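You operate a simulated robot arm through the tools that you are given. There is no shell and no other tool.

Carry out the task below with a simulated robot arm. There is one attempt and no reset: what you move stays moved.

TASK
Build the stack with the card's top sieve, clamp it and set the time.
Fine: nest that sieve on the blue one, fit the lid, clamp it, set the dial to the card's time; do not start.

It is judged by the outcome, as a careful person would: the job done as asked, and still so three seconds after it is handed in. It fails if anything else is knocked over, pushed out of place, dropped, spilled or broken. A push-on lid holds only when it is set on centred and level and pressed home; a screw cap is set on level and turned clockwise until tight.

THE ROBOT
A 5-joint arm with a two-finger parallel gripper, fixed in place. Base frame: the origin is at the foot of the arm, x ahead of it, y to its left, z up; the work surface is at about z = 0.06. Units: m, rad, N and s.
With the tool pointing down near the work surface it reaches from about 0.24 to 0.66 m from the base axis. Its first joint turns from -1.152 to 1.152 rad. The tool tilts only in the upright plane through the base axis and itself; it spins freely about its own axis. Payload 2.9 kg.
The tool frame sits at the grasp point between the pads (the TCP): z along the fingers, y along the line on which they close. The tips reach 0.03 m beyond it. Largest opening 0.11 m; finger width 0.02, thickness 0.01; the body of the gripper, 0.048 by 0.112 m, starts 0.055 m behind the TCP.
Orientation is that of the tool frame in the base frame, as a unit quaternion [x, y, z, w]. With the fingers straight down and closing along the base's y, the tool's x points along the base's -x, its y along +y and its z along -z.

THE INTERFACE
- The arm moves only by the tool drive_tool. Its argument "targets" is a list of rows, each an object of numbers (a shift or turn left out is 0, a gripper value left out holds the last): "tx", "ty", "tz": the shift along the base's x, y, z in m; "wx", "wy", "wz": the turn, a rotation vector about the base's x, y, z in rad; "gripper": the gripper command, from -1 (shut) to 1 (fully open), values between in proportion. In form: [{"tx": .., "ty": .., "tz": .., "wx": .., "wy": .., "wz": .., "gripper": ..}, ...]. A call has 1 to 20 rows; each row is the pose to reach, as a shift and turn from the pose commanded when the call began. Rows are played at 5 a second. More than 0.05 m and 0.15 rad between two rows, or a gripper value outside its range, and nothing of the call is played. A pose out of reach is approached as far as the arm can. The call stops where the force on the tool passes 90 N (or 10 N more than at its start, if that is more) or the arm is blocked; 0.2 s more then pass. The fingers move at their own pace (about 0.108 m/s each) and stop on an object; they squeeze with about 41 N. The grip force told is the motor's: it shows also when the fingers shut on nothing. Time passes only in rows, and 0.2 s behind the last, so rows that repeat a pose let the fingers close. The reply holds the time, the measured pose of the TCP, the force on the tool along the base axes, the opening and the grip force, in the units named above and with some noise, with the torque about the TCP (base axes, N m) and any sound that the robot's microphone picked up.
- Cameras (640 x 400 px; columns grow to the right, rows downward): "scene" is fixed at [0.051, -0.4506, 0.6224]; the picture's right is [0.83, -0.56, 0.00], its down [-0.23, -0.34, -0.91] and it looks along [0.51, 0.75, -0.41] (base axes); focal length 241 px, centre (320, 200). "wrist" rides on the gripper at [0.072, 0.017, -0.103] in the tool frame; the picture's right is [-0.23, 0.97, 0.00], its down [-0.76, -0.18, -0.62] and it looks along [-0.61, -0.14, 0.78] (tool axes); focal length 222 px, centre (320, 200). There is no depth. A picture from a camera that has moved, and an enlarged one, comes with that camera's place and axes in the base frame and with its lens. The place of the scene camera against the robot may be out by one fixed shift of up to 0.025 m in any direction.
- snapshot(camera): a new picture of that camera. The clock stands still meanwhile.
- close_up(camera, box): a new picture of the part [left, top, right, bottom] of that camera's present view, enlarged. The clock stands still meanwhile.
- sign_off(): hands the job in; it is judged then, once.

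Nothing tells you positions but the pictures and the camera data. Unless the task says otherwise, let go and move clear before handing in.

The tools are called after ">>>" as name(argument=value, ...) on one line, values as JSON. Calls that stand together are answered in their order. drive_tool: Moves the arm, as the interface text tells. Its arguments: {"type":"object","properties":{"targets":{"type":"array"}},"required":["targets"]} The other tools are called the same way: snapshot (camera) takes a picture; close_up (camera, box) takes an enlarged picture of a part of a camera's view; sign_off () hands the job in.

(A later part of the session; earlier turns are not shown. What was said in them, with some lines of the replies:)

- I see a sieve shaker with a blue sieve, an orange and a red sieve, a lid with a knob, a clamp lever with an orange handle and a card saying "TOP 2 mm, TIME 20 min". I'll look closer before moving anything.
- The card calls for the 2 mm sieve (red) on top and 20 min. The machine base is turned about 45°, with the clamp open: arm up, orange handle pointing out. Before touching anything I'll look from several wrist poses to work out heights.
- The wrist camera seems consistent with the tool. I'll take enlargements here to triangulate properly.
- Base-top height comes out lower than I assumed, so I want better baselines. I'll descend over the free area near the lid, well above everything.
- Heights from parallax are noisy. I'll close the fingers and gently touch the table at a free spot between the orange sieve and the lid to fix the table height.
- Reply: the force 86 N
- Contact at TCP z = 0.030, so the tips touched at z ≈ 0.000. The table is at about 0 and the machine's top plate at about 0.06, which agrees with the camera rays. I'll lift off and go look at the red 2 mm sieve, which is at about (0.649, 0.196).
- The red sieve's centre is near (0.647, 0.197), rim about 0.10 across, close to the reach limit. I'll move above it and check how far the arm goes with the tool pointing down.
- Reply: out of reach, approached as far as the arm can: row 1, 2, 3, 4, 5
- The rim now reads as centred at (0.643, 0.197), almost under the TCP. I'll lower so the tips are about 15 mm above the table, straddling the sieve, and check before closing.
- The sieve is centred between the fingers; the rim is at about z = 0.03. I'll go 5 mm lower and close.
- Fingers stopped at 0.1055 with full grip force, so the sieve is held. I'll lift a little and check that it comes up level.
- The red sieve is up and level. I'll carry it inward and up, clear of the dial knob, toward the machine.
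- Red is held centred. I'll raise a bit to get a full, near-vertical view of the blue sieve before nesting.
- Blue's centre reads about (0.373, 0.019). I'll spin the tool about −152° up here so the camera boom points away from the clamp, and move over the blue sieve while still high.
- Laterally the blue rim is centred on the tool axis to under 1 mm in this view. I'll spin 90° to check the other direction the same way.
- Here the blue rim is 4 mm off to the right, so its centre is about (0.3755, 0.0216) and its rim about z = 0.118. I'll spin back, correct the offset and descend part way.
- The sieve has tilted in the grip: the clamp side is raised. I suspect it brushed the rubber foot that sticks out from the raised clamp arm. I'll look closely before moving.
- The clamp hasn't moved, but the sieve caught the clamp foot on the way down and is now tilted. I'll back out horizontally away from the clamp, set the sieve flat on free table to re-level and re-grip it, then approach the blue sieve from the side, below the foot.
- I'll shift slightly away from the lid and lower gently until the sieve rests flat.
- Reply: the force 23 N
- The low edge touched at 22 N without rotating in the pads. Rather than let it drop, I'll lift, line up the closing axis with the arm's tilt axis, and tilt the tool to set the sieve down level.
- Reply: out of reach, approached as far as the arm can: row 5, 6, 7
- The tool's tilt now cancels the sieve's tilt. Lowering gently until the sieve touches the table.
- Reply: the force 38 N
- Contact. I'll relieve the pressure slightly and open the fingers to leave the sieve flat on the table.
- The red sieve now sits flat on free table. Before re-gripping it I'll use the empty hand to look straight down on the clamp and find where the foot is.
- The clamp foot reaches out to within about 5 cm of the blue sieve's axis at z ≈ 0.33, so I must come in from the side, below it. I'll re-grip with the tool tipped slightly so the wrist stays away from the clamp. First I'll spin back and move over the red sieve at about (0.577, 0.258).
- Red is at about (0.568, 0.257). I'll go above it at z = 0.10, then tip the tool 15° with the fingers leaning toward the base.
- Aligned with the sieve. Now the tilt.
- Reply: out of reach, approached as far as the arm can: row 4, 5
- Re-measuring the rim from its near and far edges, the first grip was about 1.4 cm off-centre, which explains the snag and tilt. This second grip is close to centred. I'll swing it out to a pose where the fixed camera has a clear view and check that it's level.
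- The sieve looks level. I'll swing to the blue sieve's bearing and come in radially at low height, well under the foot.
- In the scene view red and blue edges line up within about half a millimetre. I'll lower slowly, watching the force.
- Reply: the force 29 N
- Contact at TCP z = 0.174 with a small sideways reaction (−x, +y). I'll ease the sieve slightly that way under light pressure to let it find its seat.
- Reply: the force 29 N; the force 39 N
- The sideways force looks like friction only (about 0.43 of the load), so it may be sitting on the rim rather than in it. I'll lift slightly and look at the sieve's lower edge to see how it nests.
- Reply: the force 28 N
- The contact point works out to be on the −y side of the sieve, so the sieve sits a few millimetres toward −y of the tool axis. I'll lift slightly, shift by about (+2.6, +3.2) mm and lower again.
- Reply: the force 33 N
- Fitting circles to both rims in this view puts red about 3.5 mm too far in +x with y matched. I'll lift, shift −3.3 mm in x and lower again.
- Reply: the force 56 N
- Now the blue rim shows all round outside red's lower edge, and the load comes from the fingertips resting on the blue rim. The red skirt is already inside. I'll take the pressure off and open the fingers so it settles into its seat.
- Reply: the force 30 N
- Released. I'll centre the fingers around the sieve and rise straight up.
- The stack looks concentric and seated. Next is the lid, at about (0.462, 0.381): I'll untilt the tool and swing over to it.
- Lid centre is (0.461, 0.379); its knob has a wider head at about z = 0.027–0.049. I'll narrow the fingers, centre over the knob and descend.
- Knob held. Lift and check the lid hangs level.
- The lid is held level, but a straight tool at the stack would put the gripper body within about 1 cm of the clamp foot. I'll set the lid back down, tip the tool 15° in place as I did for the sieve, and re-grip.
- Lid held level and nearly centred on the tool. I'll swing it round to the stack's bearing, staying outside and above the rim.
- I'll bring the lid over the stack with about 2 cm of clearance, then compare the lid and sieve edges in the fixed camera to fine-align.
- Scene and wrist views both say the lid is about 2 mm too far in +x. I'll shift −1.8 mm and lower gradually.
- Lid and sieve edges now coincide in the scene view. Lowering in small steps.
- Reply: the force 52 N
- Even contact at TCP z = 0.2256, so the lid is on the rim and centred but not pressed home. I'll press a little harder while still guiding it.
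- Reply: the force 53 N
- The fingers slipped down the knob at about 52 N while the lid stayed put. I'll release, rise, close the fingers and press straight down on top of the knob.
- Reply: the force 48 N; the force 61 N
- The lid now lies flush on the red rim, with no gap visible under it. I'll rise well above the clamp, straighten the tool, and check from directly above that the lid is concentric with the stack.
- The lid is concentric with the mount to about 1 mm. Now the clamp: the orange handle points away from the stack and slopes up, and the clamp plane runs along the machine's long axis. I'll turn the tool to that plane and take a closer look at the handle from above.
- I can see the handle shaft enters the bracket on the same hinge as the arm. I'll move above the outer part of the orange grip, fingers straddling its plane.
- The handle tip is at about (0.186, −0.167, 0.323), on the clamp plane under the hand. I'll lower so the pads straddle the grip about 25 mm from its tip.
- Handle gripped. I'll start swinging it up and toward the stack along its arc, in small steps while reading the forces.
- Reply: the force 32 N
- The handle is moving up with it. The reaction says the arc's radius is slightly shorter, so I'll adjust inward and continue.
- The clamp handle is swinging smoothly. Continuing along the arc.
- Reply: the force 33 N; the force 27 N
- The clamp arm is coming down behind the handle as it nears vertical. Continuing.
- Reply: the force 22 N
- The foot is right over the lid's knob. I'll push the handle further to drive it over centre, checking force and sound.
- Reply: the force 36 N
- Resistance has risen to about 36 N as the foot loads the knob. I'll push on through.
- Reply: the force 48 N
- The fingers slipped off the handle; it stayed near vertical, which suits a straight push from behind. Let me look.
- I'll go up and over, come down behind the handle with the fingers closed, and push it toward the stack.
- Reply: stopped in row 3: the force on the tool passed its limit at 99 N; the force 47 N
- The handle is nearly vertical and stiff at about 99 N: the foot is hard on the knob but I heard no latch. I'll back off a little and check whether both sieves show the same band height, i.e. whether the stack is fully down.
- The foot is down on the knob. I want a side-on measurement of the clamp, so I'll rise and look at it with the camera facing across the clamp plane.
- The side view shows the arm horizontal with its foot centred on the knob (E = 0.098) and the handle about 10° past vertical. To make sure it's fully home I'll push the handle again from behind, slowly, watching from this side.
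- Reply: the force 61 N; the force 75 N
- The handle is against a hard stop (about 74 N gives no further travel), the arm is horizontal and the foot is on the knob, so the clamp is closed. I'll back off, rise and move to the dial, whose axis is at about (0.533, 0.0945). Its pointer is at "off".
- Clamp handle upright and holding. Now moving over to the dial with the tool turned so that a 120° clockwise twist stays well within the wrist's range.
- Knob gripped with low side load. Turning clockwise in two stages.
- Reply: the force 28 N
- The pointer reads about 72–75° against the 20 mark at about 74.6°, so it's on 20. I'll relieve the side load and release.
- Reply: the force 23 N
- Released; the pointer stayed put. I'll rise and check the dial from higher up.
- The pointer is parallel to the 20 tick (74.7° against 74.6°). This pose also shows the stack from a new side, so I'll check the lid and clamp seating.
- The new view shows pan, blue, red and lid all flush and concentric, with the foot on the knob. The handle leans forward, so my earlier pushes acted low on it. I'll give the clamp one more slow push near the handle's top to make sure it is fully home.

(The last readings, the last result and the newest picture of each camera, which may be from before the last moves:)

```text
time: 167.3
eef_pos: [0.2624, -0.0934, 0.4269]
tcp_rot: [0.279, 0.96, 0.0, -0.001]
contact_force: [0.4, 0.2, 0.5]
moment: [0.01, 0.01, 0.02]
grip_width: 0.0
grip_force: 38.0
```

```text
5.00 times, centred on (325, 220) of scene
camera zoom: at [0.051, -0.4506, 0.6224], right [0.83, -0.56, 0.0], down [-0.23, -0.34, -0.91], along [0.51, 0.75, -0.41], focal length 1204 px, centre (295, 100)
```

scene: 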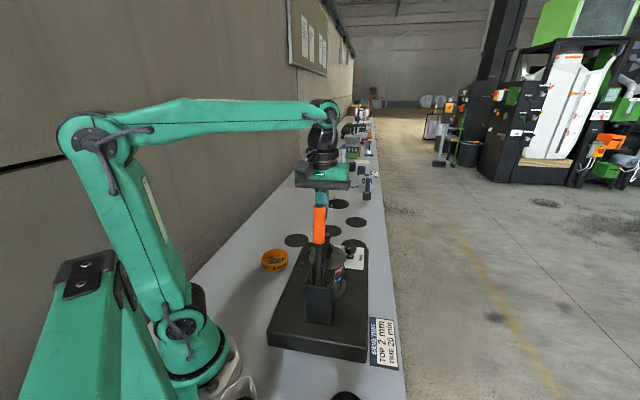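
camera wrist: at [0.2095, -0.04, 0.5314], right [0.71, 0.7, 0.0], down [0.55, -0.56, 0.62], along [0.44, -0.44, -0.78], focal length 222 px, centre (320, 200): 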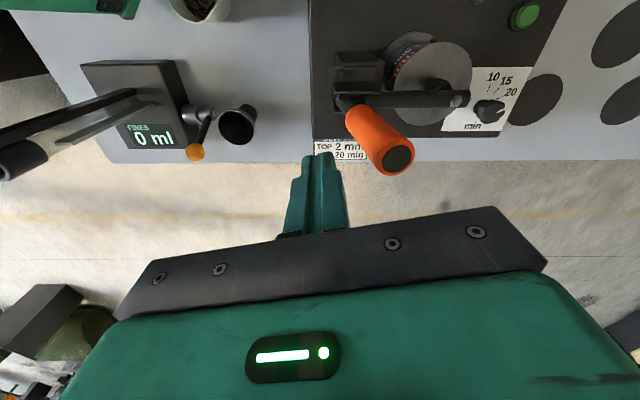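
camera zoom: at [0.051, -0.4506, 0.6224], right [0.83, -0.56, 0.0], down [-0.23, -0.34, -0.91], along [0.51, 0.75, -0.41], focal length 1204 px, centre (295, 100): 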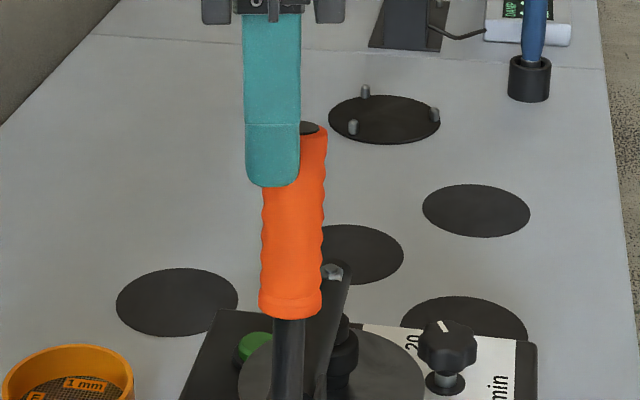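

>>> drive_tool(targets=[{"tx": 0.0028, "ty": -0.0029, "tz": -0.014}, {"tx": 0.0028, "ty": -0.0029, "tz": -0.028}, {"tx": 0.0064, "ty": 0.0006, "tz": -0.028}, {"tx": 0.01, "ty": 0.004, "tz": -0.028}, {"tx": 0.0136, "ty": 0.0075, "tz": -0.028}, {"tx": 0.0165, "ty": 0.0103, "tz": -0.028}, {"tx": 0.0187, "ty": 0.0124, "tz": -0.028}, {"tx": 0.0201, "ty": 0.0138, "tz": -0.028}, {"tx": 0.0209, "ty": 0.0145, "tz": -0.028}, {"tx": 0.0216, "ty": 0.0152, "tz": -0.028}, {"tx": 0.0223, "ty": 0.0159, "tz": -0.028}])

>>> close_up(camera="wrist", box=[270, 60, 510, 220])

```text
time: 169.7
eef_pos: [0.283, -0.076, 0.4001]
tcp_rot: [0.28, 0.96, 0.0, 0.0]
contact_force: [-5.8, -8.4, -0.3]
moment: [-0.21, 0.17, -0.04]
grip_width: 0.0
grip_force: 37.5
```

```text
2.50 times, centred on (390, 140) of wrist
camera zoom: at [0.2314, -0.0242, 0.5037], right [0.71, 0.7, 0.0], down [0.55, -0.56, 0.62], along [0.43, -0.45, -0.78], focal length 555 px, centre (145, 350)
```

zoom: 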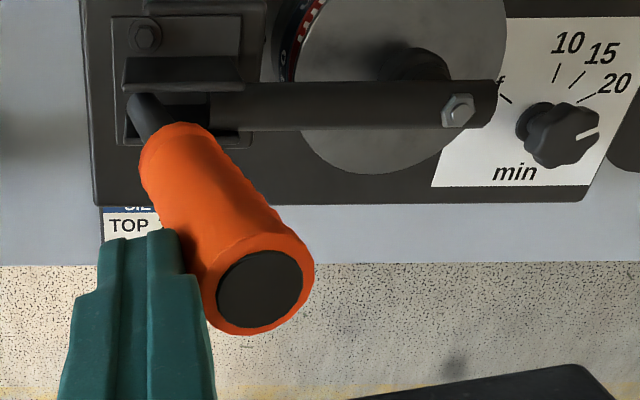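

>>> drive_tool(targets=[{"tx": 0.0005, "ty": 0.0005}, {"tx": 0.001, "ty": 0.001}, {"tx": 0.0014, "ty": 0.0014}, {"tx": 0.0019, "ty": 0.0018}, {"tx": 0.0024, "ty": 0.0023}, {"tx": 0.0029, "ty": 0.0028}, {"tx": 0.0033, "ty": 0.0032}, {"tx": 0.0036, "ty": 0.0035}, {"tx": 0.0036, "ty": 0.0035}, {"tx": 0.0036, "ty": 0.0035}, {"tx": 0.0036, "ty": 0.0035}, {"tx": 0.0036, "ty": 0.0035}])

>>> close_up(camera="wrist", box=[270, 60, 510, 220])

>>> close_up(camera="scene", box=[300, 200, 360, 270])

```text
time: 172.3
eef_pos: [0.2859, -0.0736, 0.4005]
tcp_rot: [0.283, 0.959, 0.0, -0.002]
contact_force: [-39.8, -58.1, 14.0]
moment: [-1.64, 1.12, -0.07]
grip_width: 0.0001
grip_force: 37.6
```

```text
2.50 times, centred on (390, 140) of wrist
camera zoom: at [0.2343, -0.0219, 0.5044], right [0.72, 0.7, 0.0], down [0.55, -0.56, 0.62], along [0.43, -0.45, -0.79], focal length 555 px, centre (145, 350)
```

zoom: 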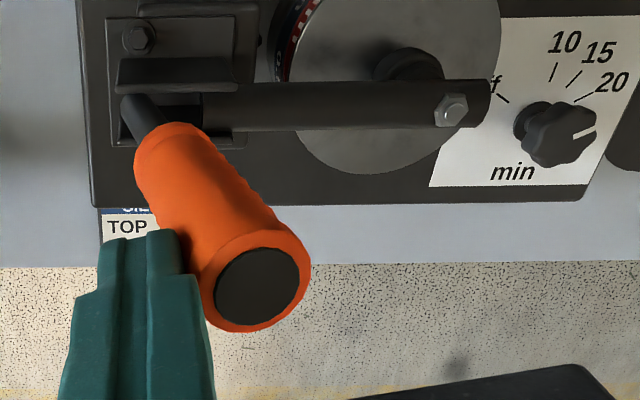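

```text
5.71 times, centred on (330, 235) of scene
camera zoom: at [0.0508, -0.4508, 0.6223], right [0.83, -0.56, 0.0], down [-0.23, -0.34, -0.91], along [0.51, 0.75, -0.41], focal length 1376 px, centre (263, 0)
```

zoom: 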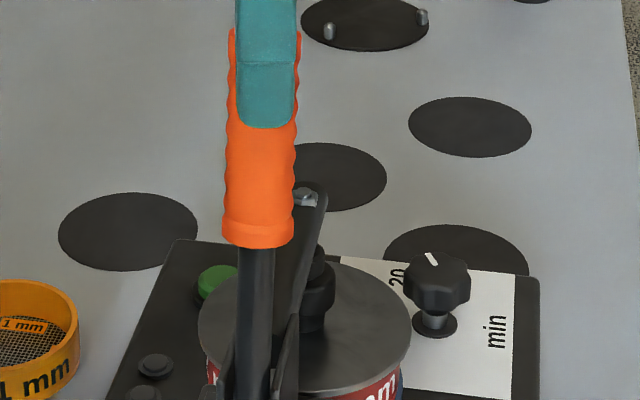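

Same hard stop at about 70 N, so the clamp is as closed as it goes and stays there. I'll back off and move clear.

>>> drive_tool(targets=[{"tx": -0.004, "ty": -0.0038}, {"tx": -0.0144, "ty": -0.0139}, {"tx": -0.0252, "ty": -0.0243}, {"tx": -0.0252, "ty": -0.0243, "tz": 0.04}, {"tx": -0.0252, "ty": -0.0243, "tz": 0.08}, {"tx": -0.0252, "ty": -0.0243, "tz": 0.11}, {"tx": -0.0252, "ty": 0.01, "tz": 0.12}, {"tx": -0.0152, "ty": 0.05, "tz": 0.12}, {"tx": -0.0052, "ty": 0.095, "tz": 0.12}, {"tx": -0.0052, "ty": 0.13, "tz": 0.12}, {"tx": -0.0052, "ty": 0.17, "tz": 0.12}, {"tx": -0.0052, "ty": 0.17, "tz": 0.12}])

>>> snapshot(camera="wrist")

>>> snapshot(camera="scene")

>>> close_up(camera="scene", box=[240, 190, 400, 330])

```text
time: 174.9
eef_pos: [0.2821, 0.0959, 0.52]
tcp_rot: [0.28, 0.96, 0.0, 0.002]
contact_force: [-0.9, 0.2, -1.0]
moment: [0.0, -0.03, 0.01]
grip_width: 0.0002
grip_force: 37.4
```

```text
taken
camera wrist: at [0.2299, 0.1492, 0.6241], right [0.71, 0.7, 0.0], down [0.55, -0.56, 0.62], along [0.44, -0.44, -0.78], focal length 222 px, centre (320, 200)
```

wrist: 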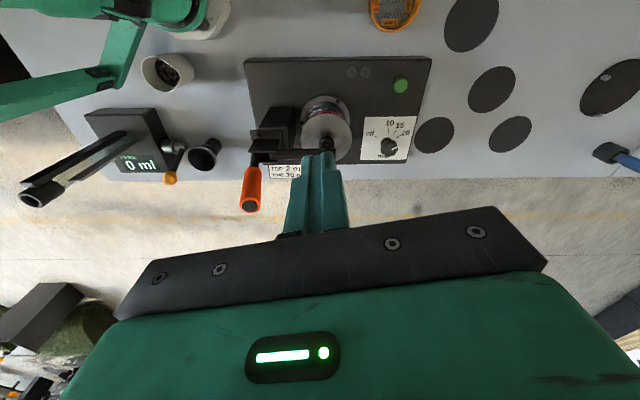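

```text
taken
```

scene: 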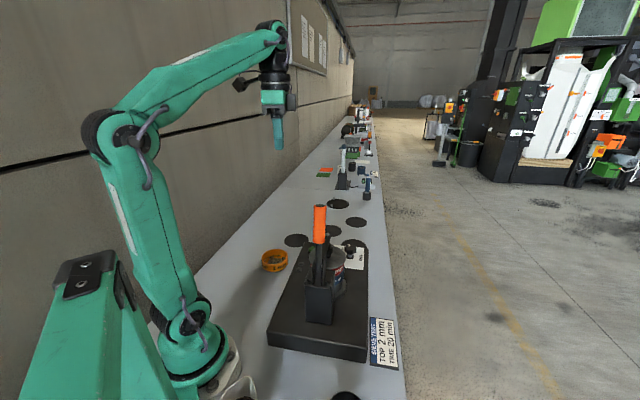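

```text
2.86 times, centred on (320, 260) of scene
camera zoom: at [0.051, -0.4506, 0.6224], right [0.83, -0.56, 0.0], down [-0.23, -0.34, -0.91], along [0.51, 0.75, -0.41], focal length 688 px, centre (320, 29)
```

zoom: 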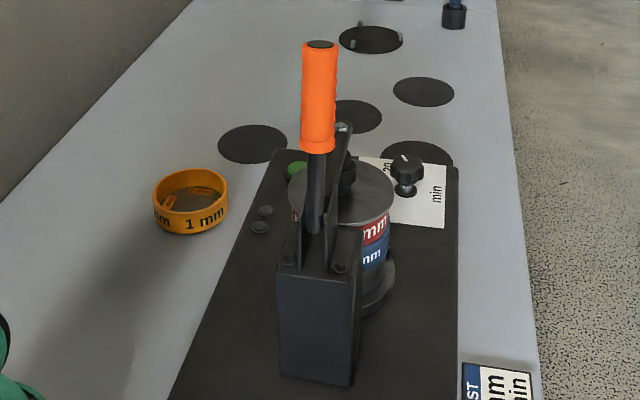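

Final check: the 2 mm (red) sieve is nested on the blue one, the lid sits flush, and the clamp arm is down on the knob with its handle upright. The dial points at 20 and the start button is untouched. The other items are where they were and the arm is clear, so I'm handing in.

>>> sign_off()

```text
The job is handed in.
```

The stack is built and handed in: the red 2 mm sieve is nested on the blue one and the lid is on. The clamp is closed on the lid and the dial is set to 20 min. I did not press start.

- **Clamp lock not confirmed:** I never heard or saw the clamp latch. The handle reached a hard stop with the arm level and its foot on the lid's knob, and it did not move further under a steady push of about 70 N. It stayed in place when I let go. I did not pull back on it to test whether it is locked.
- **Sieve snagged once:** On the first try the red sieve caught the raised clamp foot and tilted in the fingers. I backed out, set it down flat on free table, re-gripped it and came in from the side. Opening the fingers let it settle the last bit onto the table there, and again when I seated it on the blue sieve. The clamp did not move in that contact.
- **Work surface height:** The table is at about z = 0.00. The 0.06 given in the task matches the top of the machine base instead.

The orange sieve, the card and the machine base looked unmoved in the last pictures.
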